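You operate a simulated robot arm through the tools that you are given. There is no shell and no other tool.

You run a simulated robot arm. Do the job below in one go: nothing can be reset, and whatever is moved stays where it is left.

JOB
Wrap the glossy round chocolate and put it in the small red drawer.
Fine: use the foil press, its slider as set; draw the press tray out again and close the drawer. Where these are worked on the way, their far stop is far enough and under half their travel is too little: press tray, small red drawer.
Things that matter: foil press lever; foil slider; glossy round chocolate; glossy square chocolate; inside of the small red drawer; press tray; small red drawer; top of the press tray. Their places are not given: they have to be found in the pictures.

The check looks at the end state, three seconds after you hand in, the way a careful person would. Anything else that was tipped, shoved, dropped, spilled or broken makes it a failure.

ROBOT AND FRAMES
A 6-joint arm with a three-finger gripper, fixed in place. Base frame: the origin is at the foot of the arm, x ahead of it, y to its left, z up. Lengths are in m, angles in rad, forces in N, time in s.
Its first joint turns from -2.897 to 2.897 rad. Payload 4.89 kg.
The tool frame sits at the grasp point between the pads (the TCP): z along the fingers, y along the line on which they close. The tips reach 0.03 m beyond it. The gripper opens to 0.164 m. The gripper's body begins 0.125 m behind the TCP.
Orientation is that of the tool frame in the base frame, as a unit quaternion [x, y, z, w]. With the fingers straight down and closing along the base's y, the tool's x points along the base's -x, its y along +y and its z along -z.

CONTROLS
- The arm moves only by the tool move_arm. Its argument "deltas" is text: rows parted by semicolons, each of 7 numbers parted by spaces: the turn, a rotation vector about the base's x, y, z in units of 4 degrees (1.0 is 4 degrees), then the shift along the base's x, y, z in units of 25 mm (1.0 is 25 mm), then the gripper command, from -1 (fully open) to 1 (shut), values between in proportion. In form: ax ay az dx dy dz fingers; .... A call has 1 to 20 rows; each row shifts and turns the commanded pose from where the row before left it. A call with a number of a shift or a turn outside -1 to 1 is refused whole. Rows are played at 5 a second. More than 0.05 m and 0.15 rad between two rows, or a gripper value outside its range, and nothing of the call is played. Where a pose cannot be reached the arm comes as near as it can. A force on the tool above 60 N (or 10 N above the force at the start of the call, whichever is more), or a blocked arm, ends the call early, and 0.2 s more pass. The fingers move at their own pace (about 0.108 m/s each) and stop on an object; they squeeze with about 34 N. The grip force told is the motor's: it shows also when the fingers shut on nothing. Time passes only in rows, and 0.2 s behind the last, so rows that do not move let the fingers close. It gives the time, the measured TCP pose, the force on the tool (base axes), the opening and the grip force at its end, in the units of the frame above (readings bear some noise), with the torque about the TCP (base axes, N m) and any sound that the robot's microphone picked up.
- Cameras (640 x 400 px; columns grow to the right, rows downward): "scene" is fixed at [0.0491, -0.6472, 1.5224]; the picture's right is [0.00, -1.00, 0.00], its down [-0.87, -0.00, -0.49] and it looks along [0.49, 0.00, -0.87] (base axes); focal length 228 px, centre (320, 200). "wrist" rides on the gripper at [0.076, -0.002, -0.152] in the tool frame; the picture's right is [0.02, 1.00, 0.00], its down [-0.88, 0.02, -0.47] and it looks along [-0.47, 0.01, 0.88] (tool axes); focal length 247 px, centre (320, 200).
- capture(camera): a new picture of that camera. No time passes.
- raise_lower(by): slides the trunk up (or, below 0, down) by that many m; the arm rides with it, the base frame stays. It gives what a move gives, with no picture.
- locate(camera, pixels): there is no depth. For up to 12 entries [column, row, z] of the newest picture of that camera ("zoom" is the newest enlarged one), the place [x, y] in the base frame at which the ray of that pixel passes the height z, good to about 0.003 m. No time passes.
- inspect(camera, box): a new picture of the part [left, top, right, bottom] of that camera's present view, enlarged. No time passes.
- sign_off(): hands the job in; it is judged then, once.

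Leave the gripper open and the arm clear of the work at the hand-in unless told otherwise.

The tools are called by a JSON object that holds its "name" and its "arguments". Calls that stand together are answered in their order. move_arm: Moves the arm, as the interface text tells. Its arguments: {"type":"object","properties":{"deltas":{"type":"string"}},"required":["deltas"]} The other tools are called the same way: raise_lower (by) slides the trunk up or down; capture (camera) takes a picture; locate (camera, pixels) gives the place at which the rays of pixels pass given heights; inspect (camera, box) takes an enlarged picture of a part of a camera's view; sign_off () hands the job in.

At the start:

```text
t: 0.0
eef_pos: [0.5274, -0.3011, 1.1856]
tool_rot: [0.0, 1.0, 0.0, 0.0]
ft_force: [-0.7, 0.6, -0.4]
wrist_torque: [-0.01, 0.02, -0.04]
opening: 0.1638
gripper_force: 0.1
trunk travel left (down, up): [-0.175, 0.215]
```

scene: 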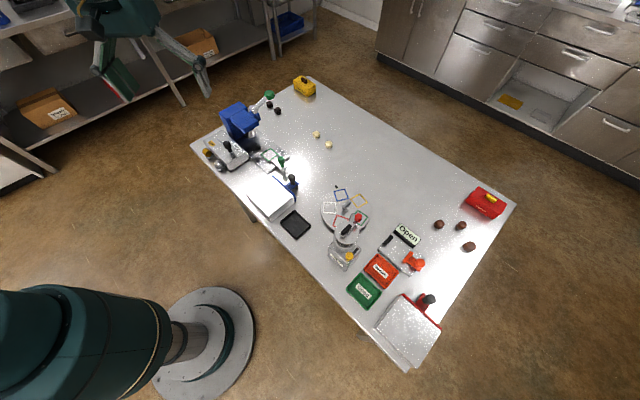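
wrist: 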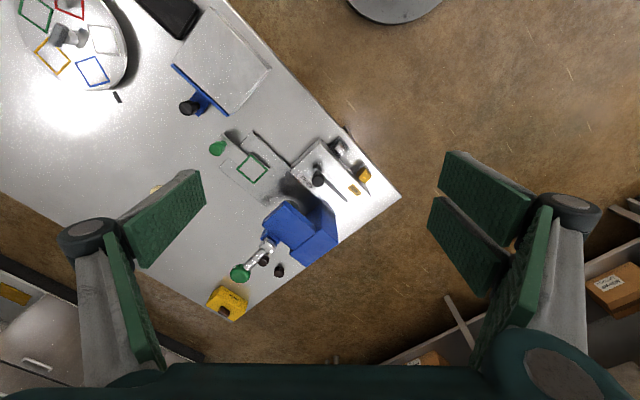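

I see a table with a blue press-like machine at upper left, a round turntable mid-table, and a red drawer chest at lower right. I'll enlarge the views to identify the parts.

{"name": "inspect", "arguments": {"camera": "scene", "box": [180, 70, 340, 170]}}

{"name": "inspect", "arguments": {"camera": "scene", "box": [180, 140, 340, 240]}}

{"name": "inspect", "arguments": {"camera": "scene", "box": [310, 180, 470, 280]}}

{"name": "inspect", "arguments": {"camera": "scene", "box": [340, 270, 500, 370]}}

{"name": "inspect", "arguments": {"camera": "scene", "box": [400, 170, 528, 250]}}

```text
4.00 times, centred on (260, 120) of scene
```

zoom: 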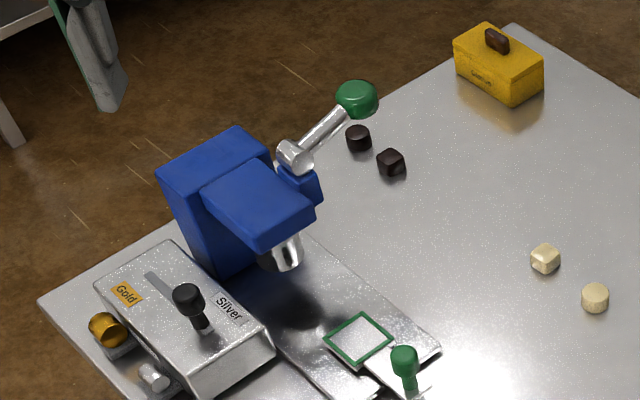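

```text
4.00 times, centred on (260, 190) of scene
```

zoom: 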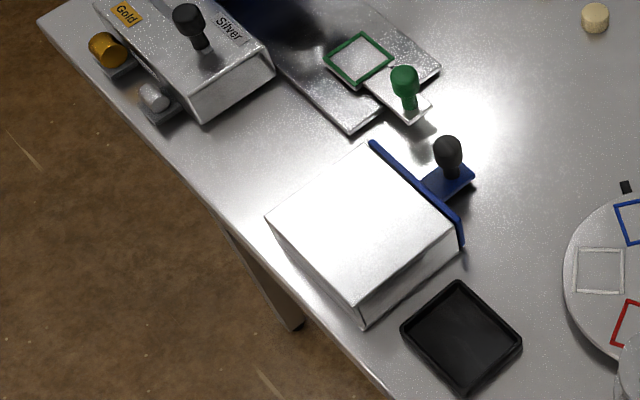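

```text
4.00 times, centred on (390, 230) of scene
```

zoom: 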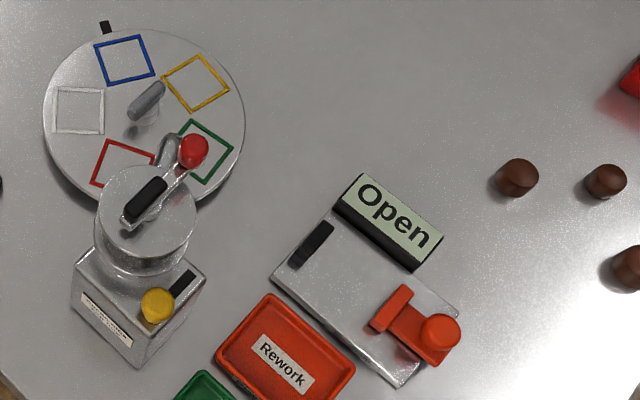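

```text
4.00 times, centred on (420, 320) of scene
```

zoom: 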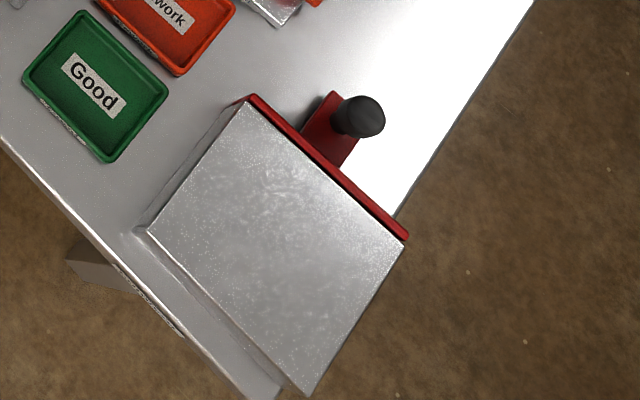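

```text
5.00 times, centred on (464, 210) of scene
```

zoom: 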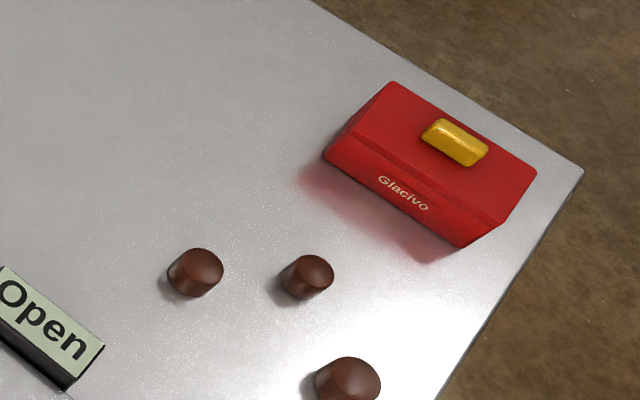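

I'll enlarge the chocolates further to judge gloss and shape, and take some matching points in both cameras to find the table height.

{"name": "inspect", "arguments": {"camera": "scene", "box": [256, 92, 296, 117]}}

{"name": "inspect", "arguments": {"camera": "scene", "box": [304, 125, 344, 150]}}

{"name": "inspect", "arguments": {"camera": "scene", "box": [424, 212, 488, 252]}}

{"name": "inspect", "arguments": {"camera": "wrist", "box": [200, 120, 400, 320]}}

{"name": "locate", "arguments": {"camera": "scene", "pixels": [[269.5, 104.5, 0.6], [269.5, 104.5, 0.7], [269.5, 104.5, 0.8], [269.5, 104.5, 0.9], [277.5, 110.5, 0.7], [277.5, 110.5, 0.8], [277.5, 110.5, 0.9], [190, 145, 0.7], [190, 145, 0.8], [190, 145, 0.9]]}}

{"name": "locate", "arguments": {"camera": "wrist", "pixels": [[264, 261, 0.6], [264, 261, 0.7], [264, 261, 0.8], [264, 261, 0.9], [279, 271, 0.7], [279, 271, 0.8], [279, 271, 0.9], [400, 196, 0.7], [400, 196, 0.8], [400, 196, 0.9]]}}

```text
16.00 times, centred on (276, 104) of scene
```

zoom: 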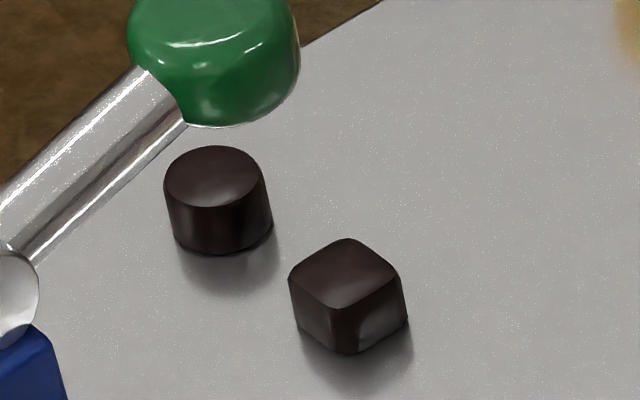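

```text
16.00 times, centred on (324, 138) of scene
```

zoom: 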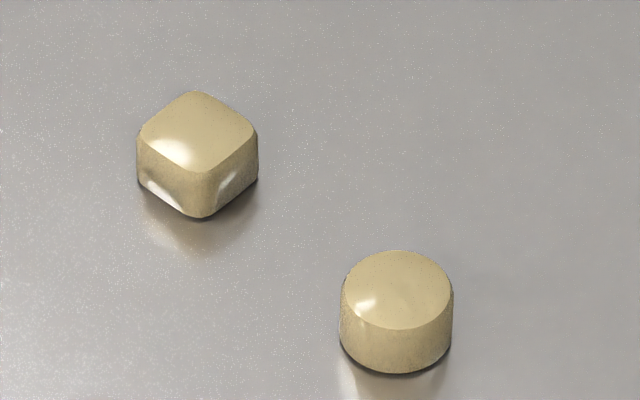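

```text
10.00 times, centred on (456, 232) of scene
```

zoom: 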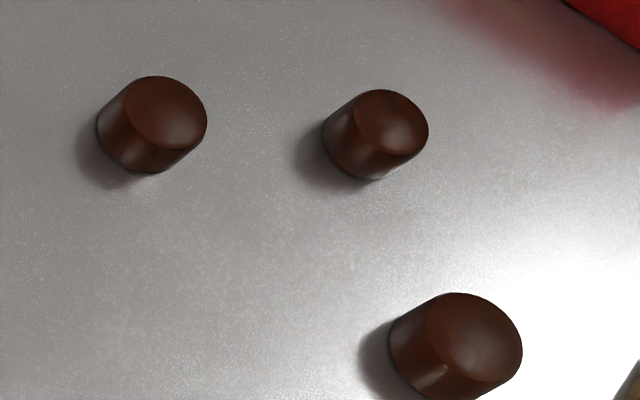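

```text
2.00 times, centred on (300, 220) of wrist
```

zoom: 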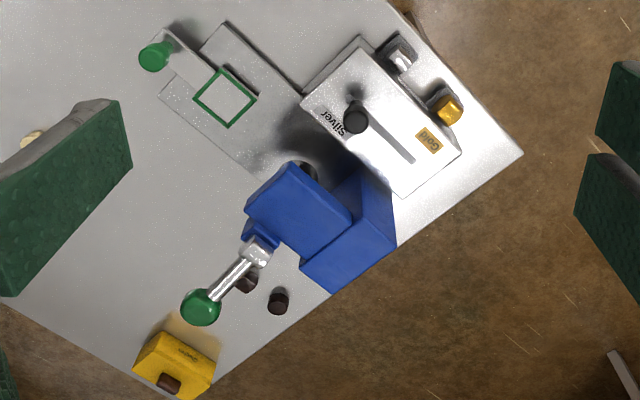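

```text
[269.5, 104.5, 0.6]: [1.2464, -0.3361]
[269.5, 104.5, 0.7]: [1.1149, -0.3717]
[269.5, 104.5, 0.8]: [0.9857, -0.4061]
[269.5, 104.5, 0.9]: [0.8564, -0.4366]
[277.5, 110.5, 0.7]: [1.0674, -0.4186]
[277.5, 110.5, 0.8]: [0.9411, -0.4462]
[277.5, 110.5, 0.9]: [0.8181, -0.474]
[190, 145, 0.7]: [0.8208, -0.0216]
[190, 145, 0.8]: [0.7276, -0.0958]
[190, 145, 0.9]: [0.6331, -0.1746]
```

```text
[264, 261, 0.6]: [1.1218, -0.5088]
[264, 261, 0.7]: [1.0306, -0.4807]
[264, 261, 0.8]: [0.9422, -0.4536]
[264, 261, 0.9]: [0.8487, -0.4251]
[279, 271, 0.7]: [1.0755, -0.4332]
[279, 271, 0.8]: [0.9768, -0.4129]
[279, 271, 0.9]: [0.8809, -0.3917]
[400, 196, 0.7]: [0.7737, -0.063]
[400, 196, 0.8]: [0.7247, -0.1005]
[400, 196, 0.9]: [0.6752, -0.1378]
```

The dark pair and the white pair each have a round and a square piece. Matching points in both views puts the table at about z≈0.79. I'll locate the main items at that height.

{"name": "locate", "arguments": {"camera": "scene", "pixels": [[316.3, 136, 0.8], [328.8, 145.5, 0.8], [269.5, 105.5, 0.8], [277.5, 111.5, 0.8], [269.5, 94.5, 0.9], [281, 161, 0.86], [270, 154.5, 0.8], [248, 130, 0.8], [227.5, 146, 0.85], [292, 179, 0.84], [438.5, 225, 0.8], [461, 227, 0.8]]}}

{"name": "locate", "arguments": {"camera": "scene", "pixels": [[404.5, 295, 0.8], [441.5, 329, 0.8], [377, 328, 0.9], [402, 295, 0.9], [441, 329, 0.9], [417.5, 366, 0.9], [428, 300, 0.85], [420, 308, 0.8], [515, 205, 0.79], [310, 76, 0.79], [190, 145, 0.79], [408, 372, 0.79]]}}

```text
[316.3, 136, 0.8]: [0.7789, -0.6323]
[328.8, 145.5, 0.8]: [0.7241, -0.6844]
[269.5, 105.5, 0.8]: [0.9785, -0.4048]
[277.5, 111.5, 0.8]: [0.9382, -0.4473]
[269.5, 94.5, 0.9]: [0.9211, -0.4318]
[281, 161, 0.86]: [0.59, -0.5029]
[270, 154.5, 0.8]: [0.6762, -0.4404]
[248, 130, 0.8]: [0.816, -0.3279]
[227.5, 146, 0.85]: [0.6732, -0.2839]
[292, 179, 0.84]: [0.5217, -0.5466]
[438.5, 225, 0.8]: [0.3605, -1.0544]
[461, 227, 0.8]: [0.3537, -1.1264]
```

```text
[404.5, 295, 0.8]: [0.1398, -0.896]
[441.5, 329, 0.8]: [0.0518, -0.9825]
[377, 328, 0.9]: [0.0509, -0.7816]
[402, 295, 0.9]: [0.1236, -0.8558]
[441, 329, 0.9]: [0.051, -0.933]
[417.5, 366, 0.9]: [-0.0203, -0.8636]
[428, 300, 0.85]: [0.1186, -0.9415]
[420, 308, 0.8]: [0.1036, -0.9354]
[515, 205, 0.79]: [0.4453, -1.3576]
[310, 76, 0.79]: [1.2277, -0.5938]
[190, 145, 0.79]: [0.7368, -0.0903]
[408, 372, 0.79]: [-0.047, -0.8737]
```

The white pair lies at about (0.75,-0.66) and the dark pair at about (0.96,-0.43). I'll swing the wrist camera over the white pair to judge its gloss more closely.

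{"name": "move_arm", "arguments": {"deltas": "0 0 -1 0.37 -0.8 -0.54 -1; 0 0 -1 0.37 -0.8 -0.54 -1; 0 0 -1 0.37 -0.8 -0.54 -1; 0 0 -1 0.37 -0.8 -0.54 -1; 0 0 -1 0.37 -0.8 -0.54 -1; 0 0 -1 0.37 -0.8 -0.54 -1; 0 0 -1 0.37 -0.8 -0.54 -1; 0 0 -1 0.37 -0.8 -0.54 -1; 0 0 -1 0.37 -0.8 -0.54 -1; 0 0 -1 0.37 -0.8 -0.54 -1"}}

{"name": "capture", "arguments": {"camera": "wrist"}}

{"name": "capture", "arguments": {"camera": "scene"}}

```text
t: 2.2
eef_pos: [0.6174, -0.5034, 1.0544]
tool_rot: [0.342, 0.94, 0.0, -0.001]
ft_force: [-0.3, 0.1, 0.9]
wrist_torque: [-0.12, -0.13, 0.0]
opening: 0.1641
gripper_force: 0.0
trunk travel left (down, up): [-0.175, 0.215]
```

```text
taken
```

wrist: 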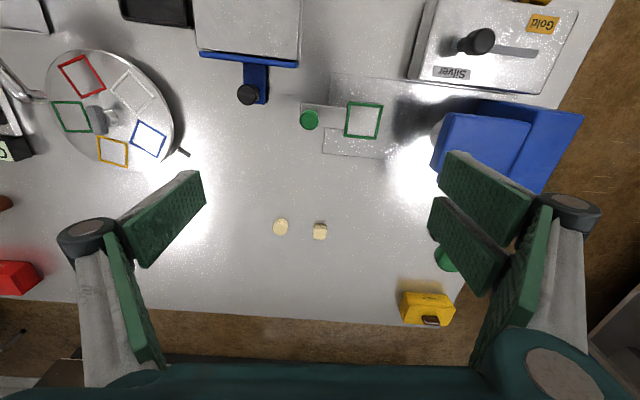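

```text
taken
```

scene: 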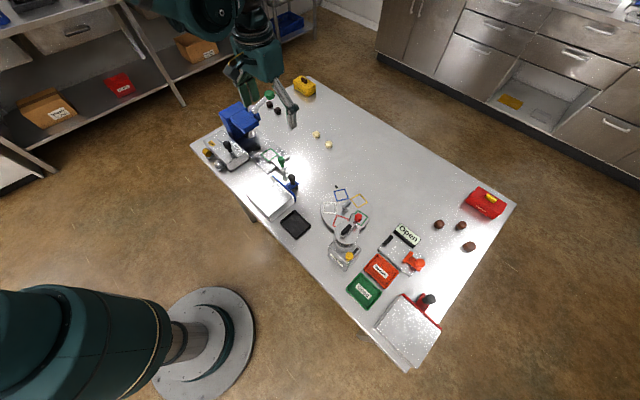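

The wrist now sees the white pieces at (281,227) and (320,231). I'll zoom in on them.

{"name": "inspect", "arguments": {"camera": "wrist", "box": [264, 212, 336, 257]}}

{"name": "locate", "arguments": {"camera": "wrist", "pixels": [[281, 230, 0.77], [281, 230, 0.79], [281, 230, 0.81], [320, 232, 0.77], [320, 232, 0.79], [320, 232, 0.81]]}}

{"name": "locate", "arguments": {"camera": "scene", "pixels": [[328.8, 145.5, 0.77], [328.8, 145.5, 0.79], [328.8, 145.5, 0.81], [316.3, 136, 0.77], [316.3, 136, 0.79], [316.3, 136, 0.81]]}}

```text
8.89 times, centred on (300, 234) of wrist
```

zoom: 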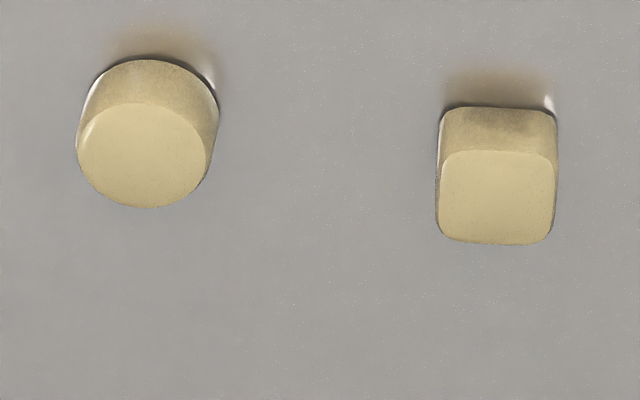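

```text
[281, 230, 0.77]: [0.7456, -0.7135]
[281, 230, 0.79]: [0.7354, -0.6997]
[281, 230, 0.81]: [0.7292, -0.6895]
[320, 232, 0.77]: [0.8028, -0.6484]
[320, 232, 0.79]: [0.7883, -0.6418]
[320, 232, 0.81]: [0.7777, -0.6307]
```

```text
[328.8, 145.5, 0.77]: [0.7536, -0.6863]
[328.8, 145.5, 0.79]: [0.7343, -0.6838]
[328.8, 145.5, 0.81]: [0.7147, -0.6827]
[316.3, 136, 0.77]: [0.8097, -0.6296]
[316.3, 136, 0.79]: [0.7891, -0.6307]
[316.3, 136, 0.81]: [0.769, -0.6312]
```

The white pieces show sharp reflections. Next I'll look at the dark pair the same way, staying high above the press.

{"name": "move_arm", "arguments": {"deltas": "0 0 0.6 0.5 0.97 0.29 -1; 0 0 0.6 0.5 0.97 0.29 -1; 0 0 0.6 0.5 0.97 0.29 -1; 0 0 0.6 0.5 0.97 0.29 -1; 0 0 0.6 0.5 0.97 0.29 -1; 0 0 0.6 0.5 0.97 0.29 -1; 0 0 0.6 0.5 0.97 0.29 -1"}}

{"name": "capture", "arguments": {"camera": "wrist"}}

```text
t: 3.8
eef_pos: [0.7062, -0.3333, 1.1014]
tool_rot: [0.201, 0.98, -0.001, 0.001]
ft_force: [0.3, -0.4, 1.2]
wrist_torque: [0.15, -0.03, 0.04]
opening: 0.1643
gripper_force: 0.1
trunk travel left (down, up): [-0.175, 0.215]
```

```text
taken
```

wrist: 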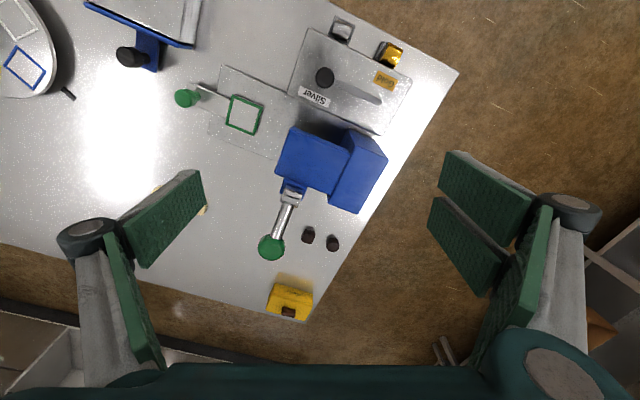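

{"name": "inspect", "arguments": {"camera": "wrist", "box": [288, 214, 360, 259]}}

{"name": "inspect", "arguments": {"camera": "wrist", "box": [160, 40, 416, 200]}}

{"name": "inspect", "arguments": {"camera": "wrist", "box": [250, 160, 410, 260]}}

```text
8.89 times, centred on (324, 236) of wrist
```

zoom: 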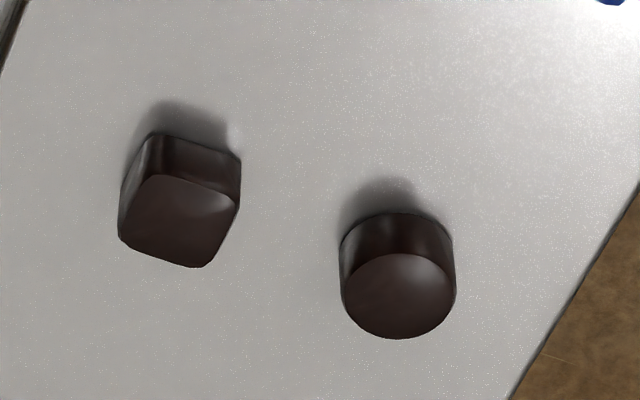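

```text
2.50 times, centred on (288, 120) of wrist
```

zoom: 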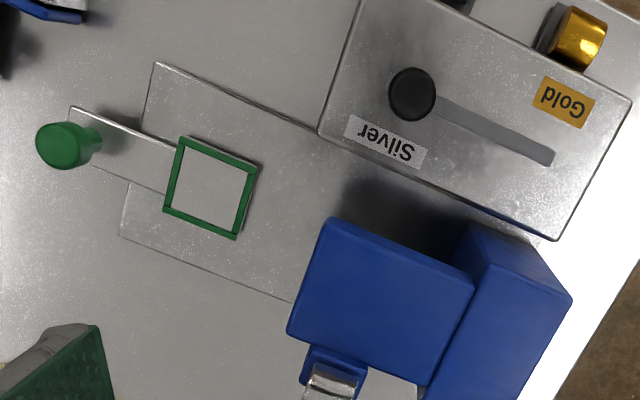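

```text
4.00 times, centred on (330, 210) of wrist
```

zoom: 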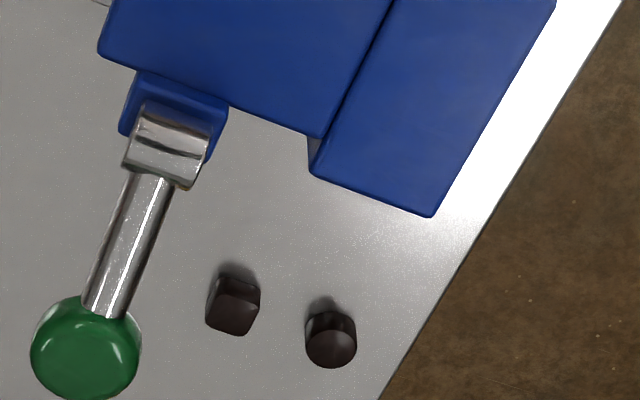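

The dark pieces look dull with blurred sheen. For a fair test I want the light's glare to fall on their tops, so I'll find where the glare is on the table now.

{"name": "locate", "arguments": {"camera": "wrist", "pixels": [[425, 100, 0.79], [410, 140, 0.79], [115, 125, 0.79], [308, 238, 0.79], [333, 244, 0.79], [271, 247, 0.9], [271, 247, 0.95], [187, 98, 0.83], [244, 114, 0.81]]}}

{"name": "inspect", "arguments": {"camera": "wrist", "box": [340, 40, 500, 140]}}

```text
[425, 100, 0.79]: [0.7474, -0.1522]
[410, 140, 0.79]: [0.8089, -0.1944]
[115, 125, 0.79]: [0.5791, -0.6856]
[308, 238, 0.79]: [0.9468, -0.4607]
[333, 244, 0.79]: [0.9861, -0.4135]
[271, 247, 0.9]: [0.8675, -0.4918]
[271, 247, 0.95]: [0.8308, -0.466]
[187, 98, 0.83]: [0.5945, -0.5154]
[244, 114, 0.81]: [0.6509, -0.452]
```

```text
4.00 times, centred on (420, 90) of wrist
```

zoom: 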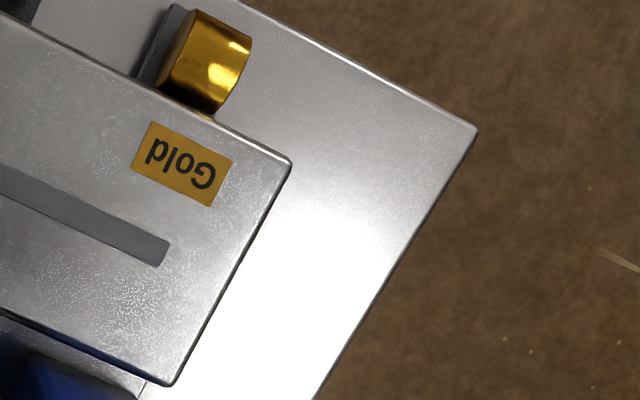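

The light seems to lie beyond the press corner. I'll move the wrist so that light would mirror off the dark pieces, keeping the tips above 1.07 m so they clear the lever ball (about z 0.985).

{"name": "move_arm", "arguments": {"deltas": "0 0 1 0.1 -0.2 0.6 -1; 0 0 1 0.1 -0.2 0.6 -1; 0 0 1 0.1 -0.2 0.6 -1; 0 0 1 0.4 -0.53 0 -1; 0 0 1 0.4 -0.53 0 -1; 0 0 1 0.4 -0.53 0 -1; 0 0 1 0.4 -0.53 0 -1; 0 0 1 0.4 -0.53 0 -1; 0 0 1 0.4 -0.53 0 -1; 0 0 1 0.4 -0.53 0 -1; 0 0 1 0.4 -0.53 0 -1; 0 0 1 0.4 -0.53 0 -1; 0 0 1 0.4 -0.53 0 -1; 0 0 1 0.4 -0.53 0 -1; 0 0 1 0.4 -0.53 0 -1; 0 0 1 0.4 -0.53 0 -1; 0 0 1 0.4 -0.53 0 -1; 0 0 1 0.4 -0.53 0 -1; 0 0 1 0.4 -0.53 0 -1"}}

{"name": "capture", "arguments": {"camera": "wrist"}}

```text
t: 7.8
eef_pos: [0.8729, -0.5591, 1.1488]
tool_rot: [-0.445, 0.895, 0.0, 0.0]
ft_force: [-0.6, 0.6, 0.9]
wrist_torque: [-0.08, -0.07, 0.04]
opening: 0.164
gripper_force: 0.0
trunk travel left (down, up): [-0.175, 0.215]
```

```text
taken
```

wrist: 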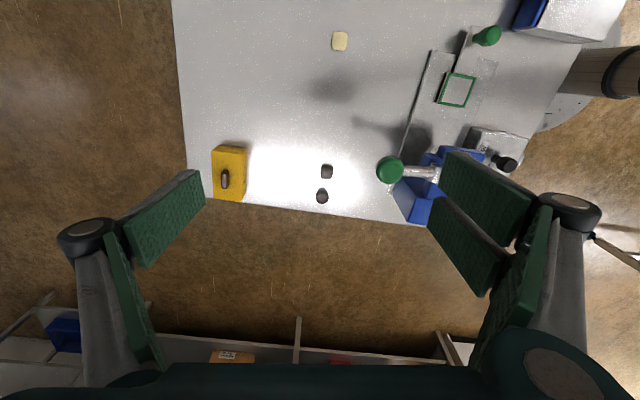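

The dark pieces at (327,171) and (322,197) now sit inside the glare. Zooming in.

{"name": "inspect", "arguments": {"camera": "wrist", "box": [300, 160, 348, 208]}}

{"name": "inspect", "arguments": {"camera": "wrist", "box": [320, 20, 360, 60]}}

{"name": "inspect", "arguments": {"camera": "wrist", "box": [370, 120, 530, 220]}}

{"name": "inspect", "arguments": {"camera": "wrist", "box": [200, 135, 264, 207]}}

```text
8.33 times, centred on (324, 184) of wrist
```

zoom: 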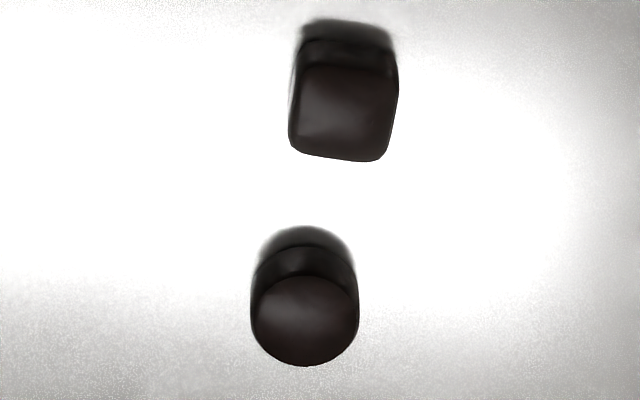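

```text
10.00 times, centred on (340, 40) of wrist
```

zoom: 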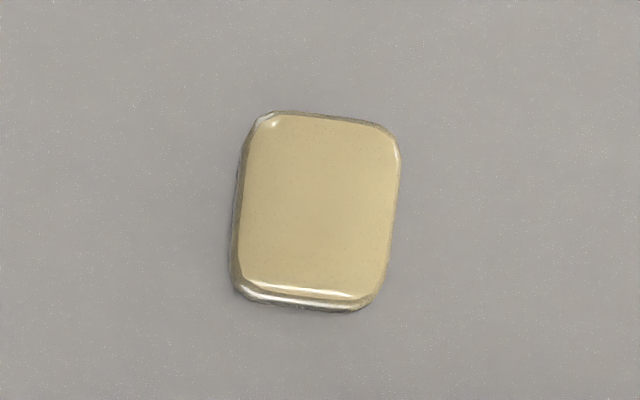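

```text
4.00 times, centred on (450, 170) of wrist
```

zoom: 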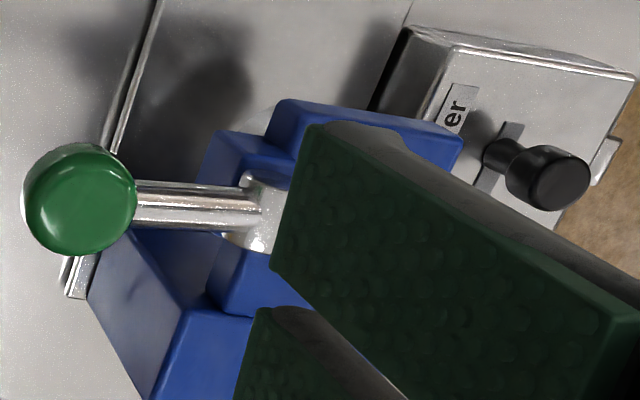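

```text
5.56 times, centred on (232, 171) of wrist
```

zoom: 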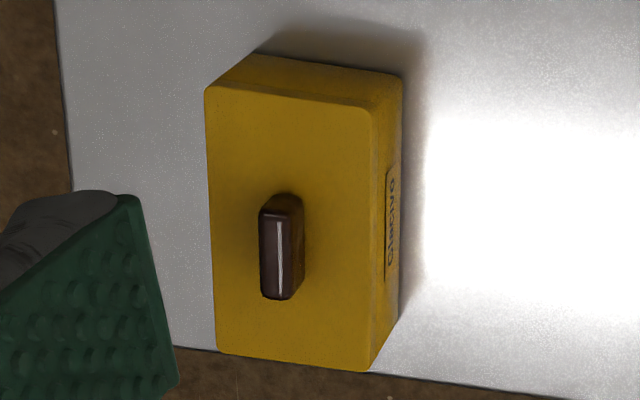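

In full glare the dark pieces stay dull, while the white ones show sharp edge highlights. So the white round one, at about (0.735,-0.69), is the glossy round chocolate. Next I'll look closely at the press and its tray from the knob side.

{"name": "move_arm", "arguments": {"deltas": "0 0 -0.5 -1 0.13 0 -1; 0 0 -0.5 -1 0.13 0 -1; 0 0 -0.5 -1 0.13 0 -1; 0 0 -0.5 -1 0.13 0 -1; 0 0 0 -1 0.13 0 -1; 0 0 0 -1 0.13 0 -1; 0 0 0 -1 0.13 0 -1; 0 0 0 -1 0.13 0 -1; 0 0 0 -1 0.13 -0.5 -1; 0 0 0 -1 0.13 -0.5 -1; 0 0 0 -1 0.13 -0.5 -1; 0 0 0 -1 0.13 -0.5 -1; 0 0 0 -1 0.13 -0.5 -1; 0 0 0 0 0 -0.5 -1; 0 0 0 0 0 -0.5 -1"}}

{"name": "capture", "arguments": {"camera": "wrist"}}

```text
t: 11.0
eef_pos: [0.5483, -0.5156, 1.0592]
tool_rot: [-0.38, 0.925, 0.001, 0.0]
ft_force: [-0.6, 1.0, 0.8]
wrist_torque: [-0.06, -0.06, 0.01]
opening: 0.1639
gripper_force: 0.0
trunk travel left (down, up): [-0.175, 0.215]
```

```text
taken
```

wrist: 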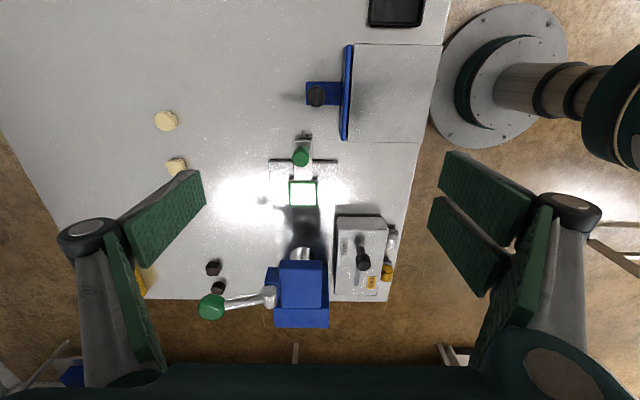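

The table and tray are nearly square with the picture at this yaw (about 44.7°). Zooming in on the tray, press and lever.

{"name": "inspect", "arguments": {"camera": "wrist", "box": [240, 125, 400, 225]}}

{"name": "inspect", "arguments": {"camera": "wrist", "box": [190, 230, 350, 330]}}

{"name": "locate", "arguments": {"camera": "wrist", "pixels": [[303, 181, 0.8], [303, 206, 0.8], [303, 193, 0.8], [301, 156, 0.84], [301, 156, 0.86], [305, 255, 0.85], [211, 306, 0.97], [211, 306, 1.0], [166, 121, 0.8], [270, 160, 0.79], [335, 160, 0.79]]}}

```text
4.00 times, centred on (320, 175) of wrist
```

zoom: 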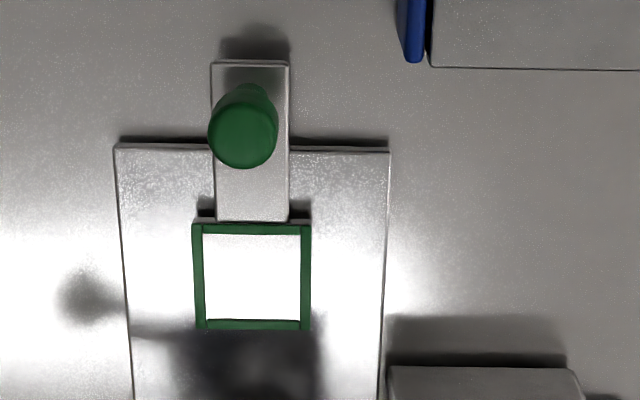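

```text
4.00 times, centred on (270, 280) of wrist
```

zoom: 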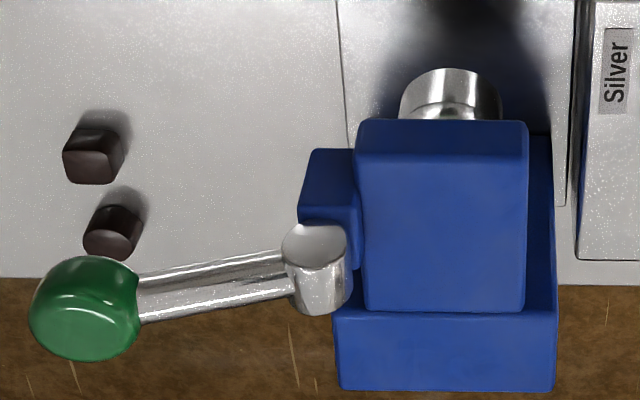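

```text
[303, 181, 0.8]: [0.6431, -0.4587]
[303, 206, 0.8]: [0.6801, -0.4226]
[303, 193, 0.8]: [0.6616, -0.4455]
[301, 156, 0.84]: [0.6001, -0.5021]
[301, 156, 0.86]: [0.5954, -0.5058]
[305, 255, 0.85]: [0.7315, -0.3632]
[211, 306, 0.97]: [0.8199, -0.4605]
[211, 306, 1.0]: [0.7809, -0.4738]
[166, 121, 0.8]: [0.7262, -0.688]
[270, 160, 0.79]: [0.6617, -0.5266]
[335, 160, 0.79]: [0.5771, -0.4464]
```

I'll triangulate the lever's hub and ball, the head edges and the tray knob from the scene view and this wrist view.

{"name": "inspect", "arguments": {"camera": "scene", "box": [216, 88, 296, 138]}}

{"name": "locate", "arguments": {"camera": "wrist", "pixels": [[269.5, 296, 0.85], [269.5, 296, 0.9], [269.5, 296, 0.95], [269.5, 296, 1.0], [211, 306, 0.9], [211, 306, 0.95], [211, 306, 1.0], [280, 261, 0.9], [280, 261, 0.95], [322, 261, 0.9], [322, 261, 0.95]]}}

{"name": "locate", "arguments": {"camera": "scene", "pixels": [[253.8, 108.8, 0.85], [253.8, 108.8, 0.9], [253.8, 108.8, 0.95], [253.8, 108.8, 1.0], [269.3, 95, 0.9], [269.3, 95, 0.95], [269.3, 95, 1.0], [281, 159.5, 0.83], [281, 159.5, 0.85], [281, 159.5, 0.87]]}}

```text
8.00 times, centred on (256, 113) of scene
```

zoom: 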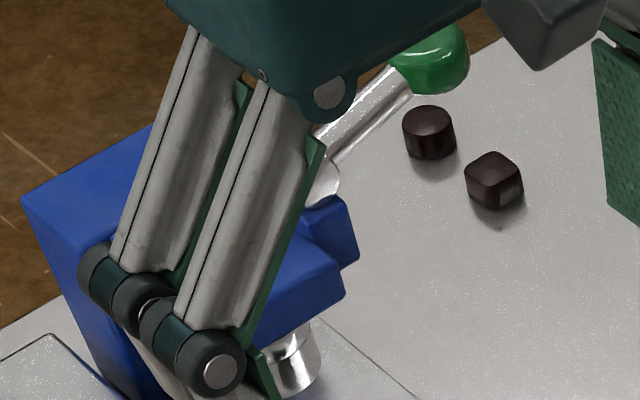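

```text
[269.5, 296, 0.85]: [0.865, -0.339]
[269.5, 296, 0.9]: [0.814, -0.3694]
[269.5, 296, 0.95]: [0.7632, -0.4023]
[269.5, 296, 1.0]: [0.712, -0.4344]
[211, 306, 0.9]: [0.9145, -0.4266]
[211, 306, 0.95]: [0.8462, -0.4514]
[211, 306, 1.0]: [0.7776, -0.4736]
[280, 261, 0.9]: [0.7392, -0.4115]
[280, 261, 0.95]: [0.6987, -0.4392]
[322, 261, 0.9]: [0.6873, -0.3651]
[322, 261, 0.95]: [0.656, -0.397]
```

```text
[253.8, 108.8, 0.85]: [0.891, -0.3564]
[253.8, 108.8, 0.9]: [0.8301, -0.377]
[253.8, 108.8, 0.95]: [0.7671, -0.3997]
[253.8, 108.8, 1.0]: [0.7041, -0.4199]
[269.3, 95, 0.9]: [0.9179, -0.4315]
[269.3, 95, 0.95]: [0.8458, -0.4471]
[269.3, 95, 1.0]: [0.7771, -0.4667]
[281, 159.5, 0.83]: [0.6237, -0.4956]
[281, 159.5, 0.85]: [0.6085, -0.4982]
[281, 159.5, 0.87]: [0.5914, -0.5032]
```

The two views are nearly collinear for the lever, so I'll tilt the wrist 30° forward to see the press from the front.

{"name": "move_arm", "arguments": {"deltas": "0.66 -0.67 0 0 0 -0.3 -1; 0.66 -0.67 0 0 0 -0.3 -1; 0.66 -0.67 0 0 0 -0.3 -1; 0.66 -0.67 0 0 0 -0.3 -1; 0.66 -0.67 0 0 0 -0.3 -1; 0.66 -0.67 0 0 0 -0.3 -1; 0.66 -0.67 0 0 0 -0.3 -1; 0.66 -0.67 0 0 0 -0.3 -1"}}

{"name": "capture", "arguments": {"camera": "wrist"}}

{"name": "inspect", "arguments": {"camera": "wrist", "box": [180, 140, 420, 290]}}

```text
t: 12.8
eef_pos: [0.5483, -0.5165, 0.9986]
tool_rot: [-0.368, 0.893, 0.098, 0.241]
ft_force: [0.7, 0.4, 0.6]
wrist_torque: [-0.17, 0.01, -0.05]
opening: 0.1638
gripper_force: 0.2
trunk travel left (down, up): [-0.175, 0.215]
```

```text
taken
```

wrist: 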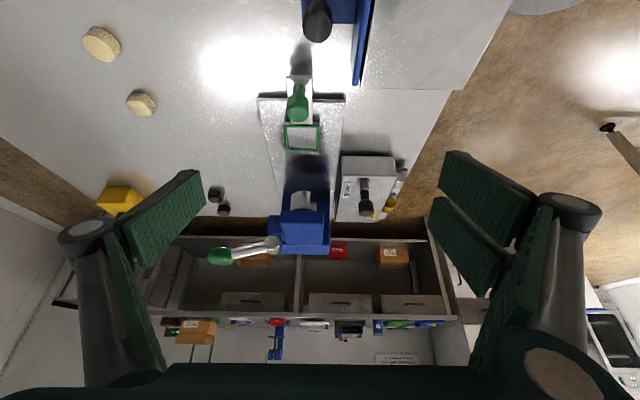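

```text
2.67 times, centred on (300, 215) of wrist
```

zoom: 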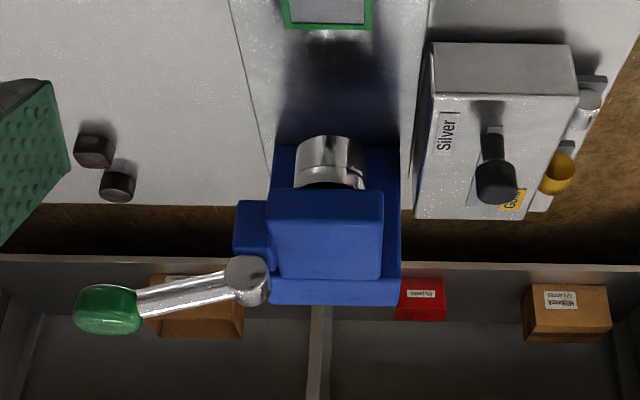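

The hub's round face points along the tray axis, so the lever swings in the plane across it. I'll locate the ball, hub, knob and head points in this view.

{"name": "locate", "arguments": {"camera": "wrist", "pixels": [[220.5, 256.2, 0.95], [220.5, 256.2, 0.97], [220.5, 256.2, 0.99], [272, 246, 0.93], [272, 246, 0.95], [272, 246, 0.97], [281, 211, 0.93], [323, 211, 0.93], [298, 116, 0.82], [298, 94, 0.85], [301, 137, 0.8], [300, 196, 0.83]]}}

{"name": "inspect", "arguments": {"camera": "wrist", "box": [250, 70, 350, 170]}}

{"name": "inspect", "arguments": {"camera": "wrist", "box": [190, 170, 350, 270]}}

```text
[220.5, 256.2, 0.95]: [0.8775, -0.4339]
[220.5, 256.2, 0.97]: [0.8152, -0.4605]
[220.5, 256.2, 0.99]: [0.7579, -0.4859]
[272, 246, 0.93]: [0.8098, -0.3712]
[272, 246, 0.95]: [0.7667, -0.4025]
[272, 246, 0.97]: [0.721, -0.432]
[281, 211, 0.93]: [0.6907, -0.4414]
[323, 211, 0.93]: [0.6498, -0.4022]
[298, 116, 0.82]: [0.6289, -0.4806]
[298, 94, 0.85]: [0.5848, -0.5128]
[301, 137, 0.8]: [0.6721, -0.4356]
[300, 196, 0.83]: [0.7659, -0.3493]
```

```text
4.00 times, centred on (300, 120) of wrist
```

zoom: 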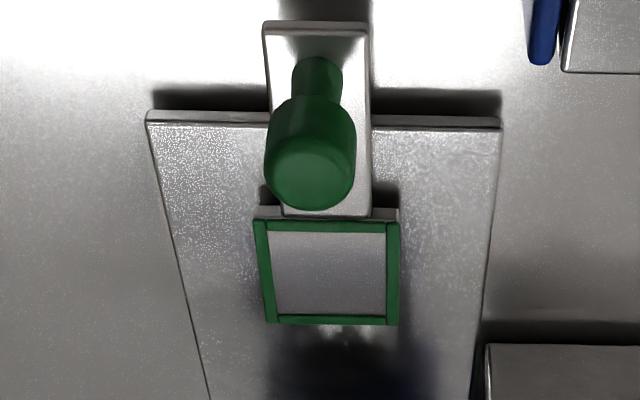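

```text
4.00 times, centred on (270, 220) of wrist
```

zoom: 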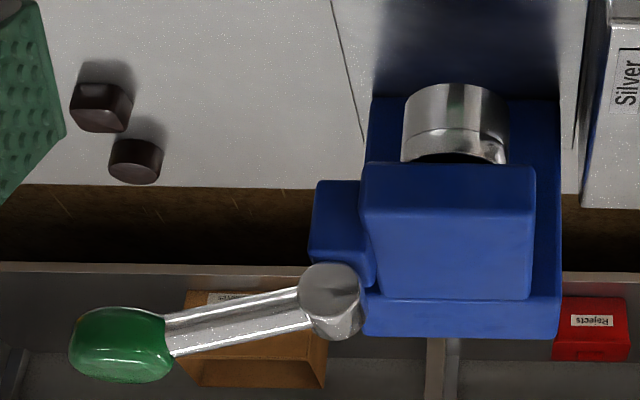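

Triangulated estimates:
- Lever ball: about (0.816,-0.457,0.970)
- Lever hub: about (0.767,-0.40,0.948)
- Tray knob: about (0.602,-0.501,0.855)
- Tray square: about (0.657,-0.447,0.82)

The pieces lie near the reach limit, so I'll untilt the wrist, rise, and then lower the trunk to gain reach at table height.

{"name": "move_arm", "arguments": {"deltas": "-0.66 0.67 0 0 0 1 -1; -0.66 0.67 0 0 0 1 -1; -0.66 0.67 0 0 0 1 -1; -0.66 0.67 0 0 0 1 -1; -0.66 0.67 0 0 0 1 -1; -0.66 0.67 0 0 0 1 -1; -0.66 0.67 0 0 0 1 -1; -0.66 0.67 0 0 0 1 -1"}}

{"name": "raise_lower", "arguments": {"by": -0.15}}

```text
t: 14.6
eef_pos: [0.5512, -0.5153, 1.2]
tool_rot: [-0.382, 0.924, -0.001, -0.001]
ft_force: [0.2, 0.3, -0.4]
wrist_torque: [0.07, -0.02, 0.01]
opening: 0.1642
gripper_force: 0.2
trunk travel left (down, up): [-0.175, 0.215]
```

```text
t: 16.4
eef_pos: [0.5516, -0.5162, 1.0499]
tool_rot: [-0.381, 0.925, 0.0, -0.001]
ft_force: [0.2, -0.7, 0.1]
wrist_torque: [-0.04, -0.01, -0.03]
opening: 0.1639
gripper_force: 0.1
trunk travel left (down, up): [-0.025, 0.365]
```

Trunk lowered. Now I'll move over the white round chocolate for a close look.

{"name": "move_arm", "arguments": {"deltas": "0 0 0 0.872 -0.854 -0.5 -1; 0 0 0 0.872 -0.854 -0.5 -1; 0 0 0 0.872 -0.854 -0.5 -1; 0 0 0 0.872 -0.854 -0.5 -1; 0 0 0 0.872 -0.854 -0.5 -1; 0 0 0 0.872 -0.854 -0.5 -1; 0 0 0 0.872 -0.854 -0.5 -1; 0 0 0 0.872 -0.854 -0.5 -1"}}

{"name": "capture", "arguments": {"camera": "wrist"}}

{"name": "capture", "arguments": {"camera": "scene"}}

```text
t: 18.1
eef_pos: [0.7265, -0.6859, 0.9477]
tool_rot: [-0.381, 0.924, -0.001, 0.001]
ft_force: [-1.4, 0.7, 1.3]
wrist_torque: [-0.18, -0.17, -0.06]
opening: 0.164
gripper_force: 0.1
trunk travel left (down, up): [-0.025, 0.365]
```

```text
taken
```

wrist: 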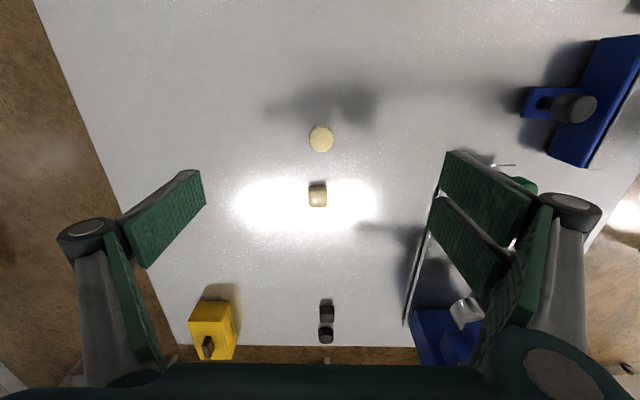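

```text
taken
```

scene: 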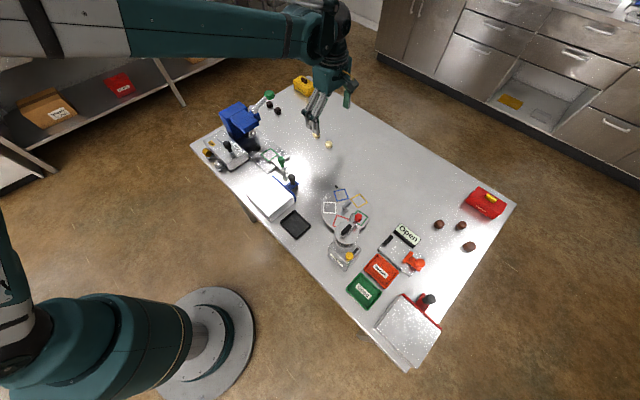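

The arm reaches here easily. The round chocolate is at (321,139). Zooming and locating it.

{"name": "inspect", "arguments": {"camera": "wrist", "box": [289, 119, 353, 159]}}

{"name": "locate", "arguments": {"camera": "wrist", "pixels": [[321, 139, 0.8], [321, 139, 0.82], [318, 195, 0.8], [318, 195, 0.82]]}}

{"name": "inspect", "arguments": {"camera": "wrist", "box": [294, 176, 342, 212]}}

```text
10.00 times, centred on (321, 139) of wrist
```

zoom: 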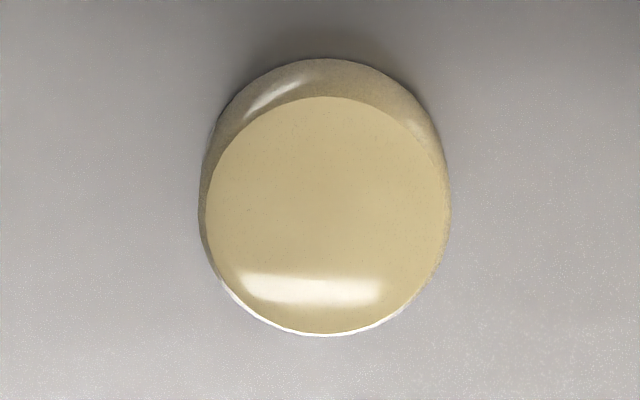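

```text
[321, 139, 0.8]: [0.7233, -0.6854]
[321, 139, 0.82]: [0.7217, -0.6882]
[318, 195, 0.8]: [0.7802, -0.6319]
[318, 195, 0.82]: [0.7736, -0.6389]
```

```text
11.11 times, centred on (318, 194) of wrist
```

zoom: 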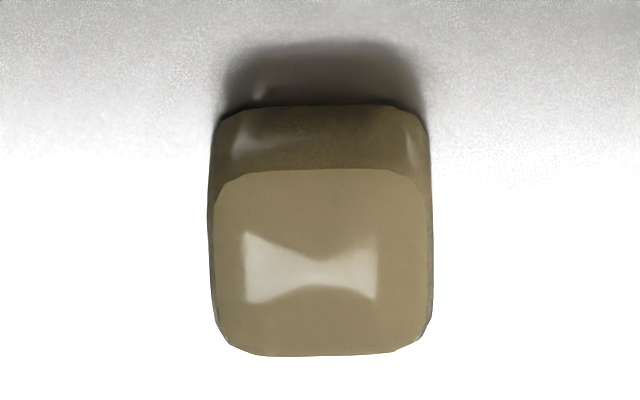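

The mirror-like reflections confirm the white pieces are the glossy ones. I'll centre over the round one, narrow the fingers to about 65 mm, and come down to z≈0.85.

{"name": "move_arm", "arguments": {"deltas": "0 0 0 -0.12 -0.04 0 0.2; 0 0 0 0 0 -0.8 0.2; 0 0 0 0 0 -0.8 0.2; 0 0 0 0 0 -0.8 0.2; 0 0 0 0 0 -0.8 0.2; 0 0 0 0 0 -0.7 0.2; 0 0 0 0 0 0 0.2"}}

{"name": "capture", "arguments": {"camera": "wrist"}}

{"name": "inspect", "arguments": {"camera": "scene", "box": [296, 110, 360, 150]}}

```text
t: 19.8
eef_pos: [0.7224, -0.6878, 0.8516]
tool_rot: [-0.382, 0.924, 0.0, 0.0]
ft_force: [-0.5, -0.6, 0.6]
wrist_torque: [-0.01, 0.0, 0.03]
opening: 0.0653
gripper_force: 0.2
trunk travel left (down, up): [-0.025, 0.365]
```

```text
taken
```

wrist: 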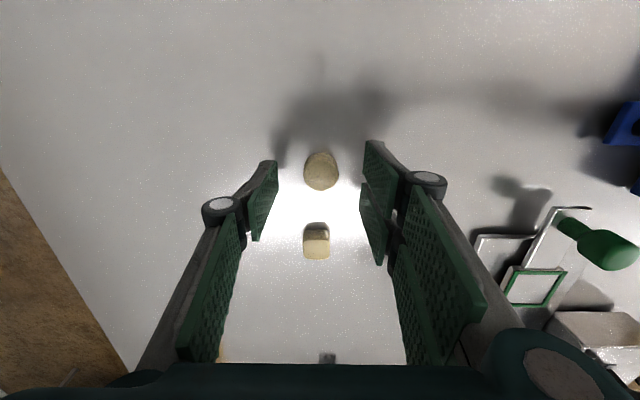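

```text
10.00 times, centred on (328, 130) of scene
```

zoom: 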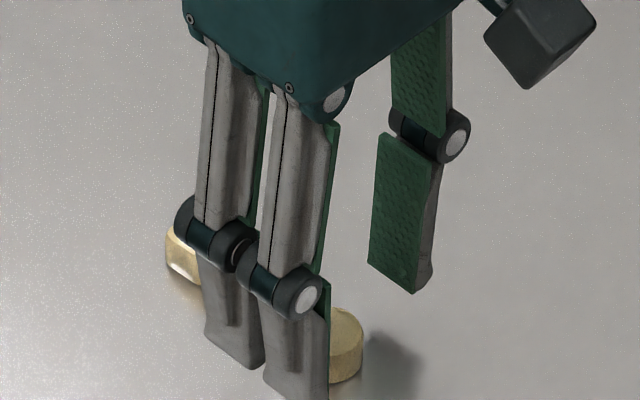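

The chocolate sits between the pads at (321,171). I'll check the offset, then go down in small steps.

{"name": "locate", "arguments": {"camera": "wrist", "pixels": [[321, 172, 0.815], [321, 172, 0.805], [316, 246, 0.815]]}}

{"name": "move_arm", "arguments": {"deltas": "0 0 0 0 0 -0.2 0.2; 0 0 0 0 0 -0.2 0.2; 0 0 0 0 0 0 0.2"}}

```text
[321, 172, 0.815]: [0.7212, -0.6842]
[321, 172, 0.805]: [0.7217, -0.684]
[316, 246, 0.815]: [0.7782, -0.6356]
```

```text
t: 20.6
eef_pos: [0.7224, -0.6868, 0.841]
tool_rot: [-0.381, 0.925, 0.001, -0.001]
ft_force: [0.3, 0.9, 1.1]
wrist_torque: [-0.03, -0.04, -0.04]
opening: 0.0657
gripper_force: 0.1
trunk travel left (down, up): [-0.025, 0.365]
```

No contact yet at 0.841. I'll step down 3 mm at a time, watching the force.

{"name": "move_arm", "arguments": {"deltas": "0 0 0 0 0 -0.12 0.2; 0 0 0 0 0 0 0.2"}}

{"name": "move_arm", "arguments": {"deltas": "0 0 0 0 0 -0.12 0.2; 0 0 0 0 0 0 0.2"}}

{"name": "inspect", "arguments": {"camera": "scene", "box": [296, 110, 360, 150]}}

```text
t: 21.1
eef_pos: [0.7207, -0.6873, 0.8372]
tool_rot: [-0.381, 0.924, 0.0, 0.0]
ft_force: [0.0, -0.1, -1.0]
wrist_torque: [0.0, -0.02, 0.02]
opening: 0.0657
gripper_force: 0.1
trunk travel left (down, up): [-0.025, 0.365]
```

```text
t: 21.8
eef_pos: [0.7221, -0.687, 0.8361]
tool_rot: [-0.381, 0.925, 0.0, 0.0]
ft_force: [-0.1, -0.5, 0.0]
wrist_torque: [0.0, 0.03, 0.0]
opening: 0.0656
gripper_force: 0.1
trunk travel left (down, up): [-0.025, 0.365]
```

```text
10.00 times, centred on (328, 130) of scene
```

zoom: 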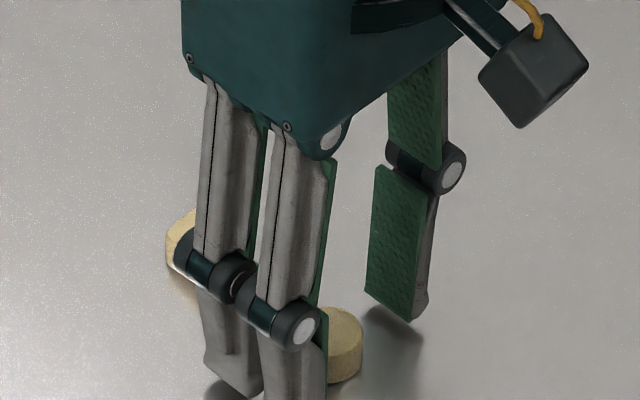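

The finger tips are nearly at the table. One more 3 mm step.

{"name": "move_arm", "arguments": {"deltas": "0 0 0 0 0 -0.12 0.2; 0 0 0 0 0 0 0.2"}}

{"name": "inspect", "arguments": {"camera": "scene", "box": [316, 130, 348, 150]}}

```text
t: 22.4
eef_pos: [0.7217, -0.688, 0.8319]
tool_rot: [-0.381, 0.925, 0.0, 0.0]
ft_force: [-0.8, 0.2, 0.5]
wrist_torque: [-0.01, 0.0, -0.02]
opening: 0.0658
gripper_force: 0.2
trunk travel left (down, up): [-0.025, 0.365]
```

```text
16.00 times, centred on (332, 140) of scene
```

zoom: 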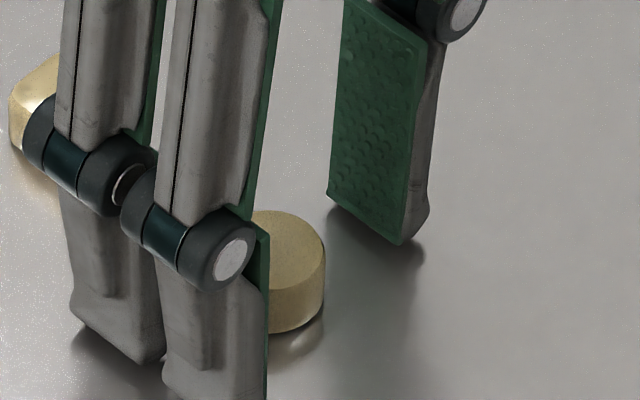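

The tips are a few mm above the table, overlapping most of the chocolate's height. I'll close gently on it.

{"name": "move_arm", "arguments": {"deltas": "0 0 0 0 0 0 0.4; 0 0 0 0 0 0 0.6; 0 0 0 0 0 0 0.75; 0 0 0 0 0 0 0.75; 0 0 0 0 0 0 0.75"}}

{"name": "capture", "arguments": {"camera": "wrist"}}

```text
t: 23.6
eef_pos: [0.7225, -0.6866, 0.8311]
tool_rot: [-0.381, 0.925, -0.001, 0.0]
ft_force: [-0.6, 0.5, 0.1]
wrist_torque: [0.01, -0.02, -0.01]
opening: 0.0278
gripper_force: 34.0
trunk travel left (down, up): [-0.025, 0.365]
```

```text
taken
```

wrist: 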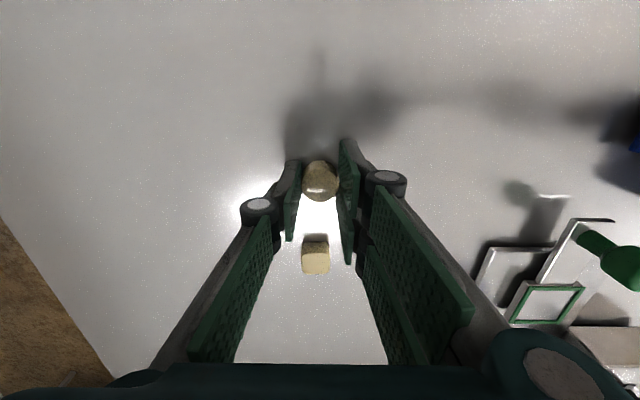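

Gripped at 27.8 mm. I'll lift it and carry it above the tray.

{"name": "move_arm", "arguments": {"deltas": "0 0 0 0 0 0.5 0.75; 0 0 0 0 0 1 0.75; 0 0 0 0 0 1 0.75; 0 0 0 0 0 1 0.75; 0 0 0 0 0 1 0.75; 0 0 0 -0.26 0.96 0.5 0.75; 0 0 0 -0.26 0.96 0 0.75; 0 0 0 -0.26 0.96 0 0.75; 0 0 0 -0.26 0.96 0 0.75; 0 0 0 -0.26 0.96 0 0.75; 0 0 0 -0.26 0.96 0 0.75; 0 0 0 -0.26 0.96 0 0.75; 0 0 0 -0.26 0.96 0 0.75; 0 0 0 -0.26 0.96 0 0.75; 0 0 0 -0.26 0.96 0 0.75; 0 0 0 0 0 0 0.75"}}

{"name": "capture", "arguments": {"camera": "wrist"}}

{"name": "inspect", "arguments": {"camera": "scene", "box": [200, 80, 328, 180]}}

```text
t: 26.9
eef_pos: [0.6574, -0.4479, 0.9577]
tool_rot: [-0.381, 0.925, 0.0, -0.001]
ft_force: [0.8, -0.5, -0.8]
wrist_torque: [0.08, 0.02, -0.01]
opening: 0.0276
gripper_force: 33.6
trunk travel left (down, up): [-0.025, 0.365]
```

```text
taken
```

wrist: 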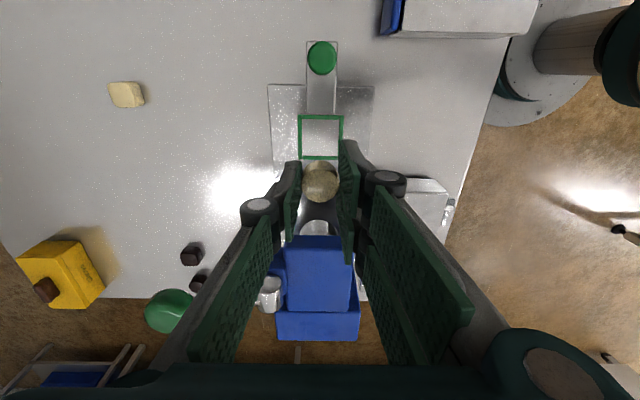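

```text
4.00 times, centred on (264, 130) of scene
```

zoom: 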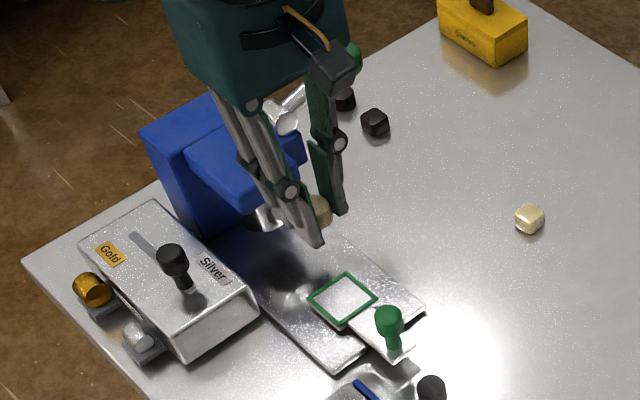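

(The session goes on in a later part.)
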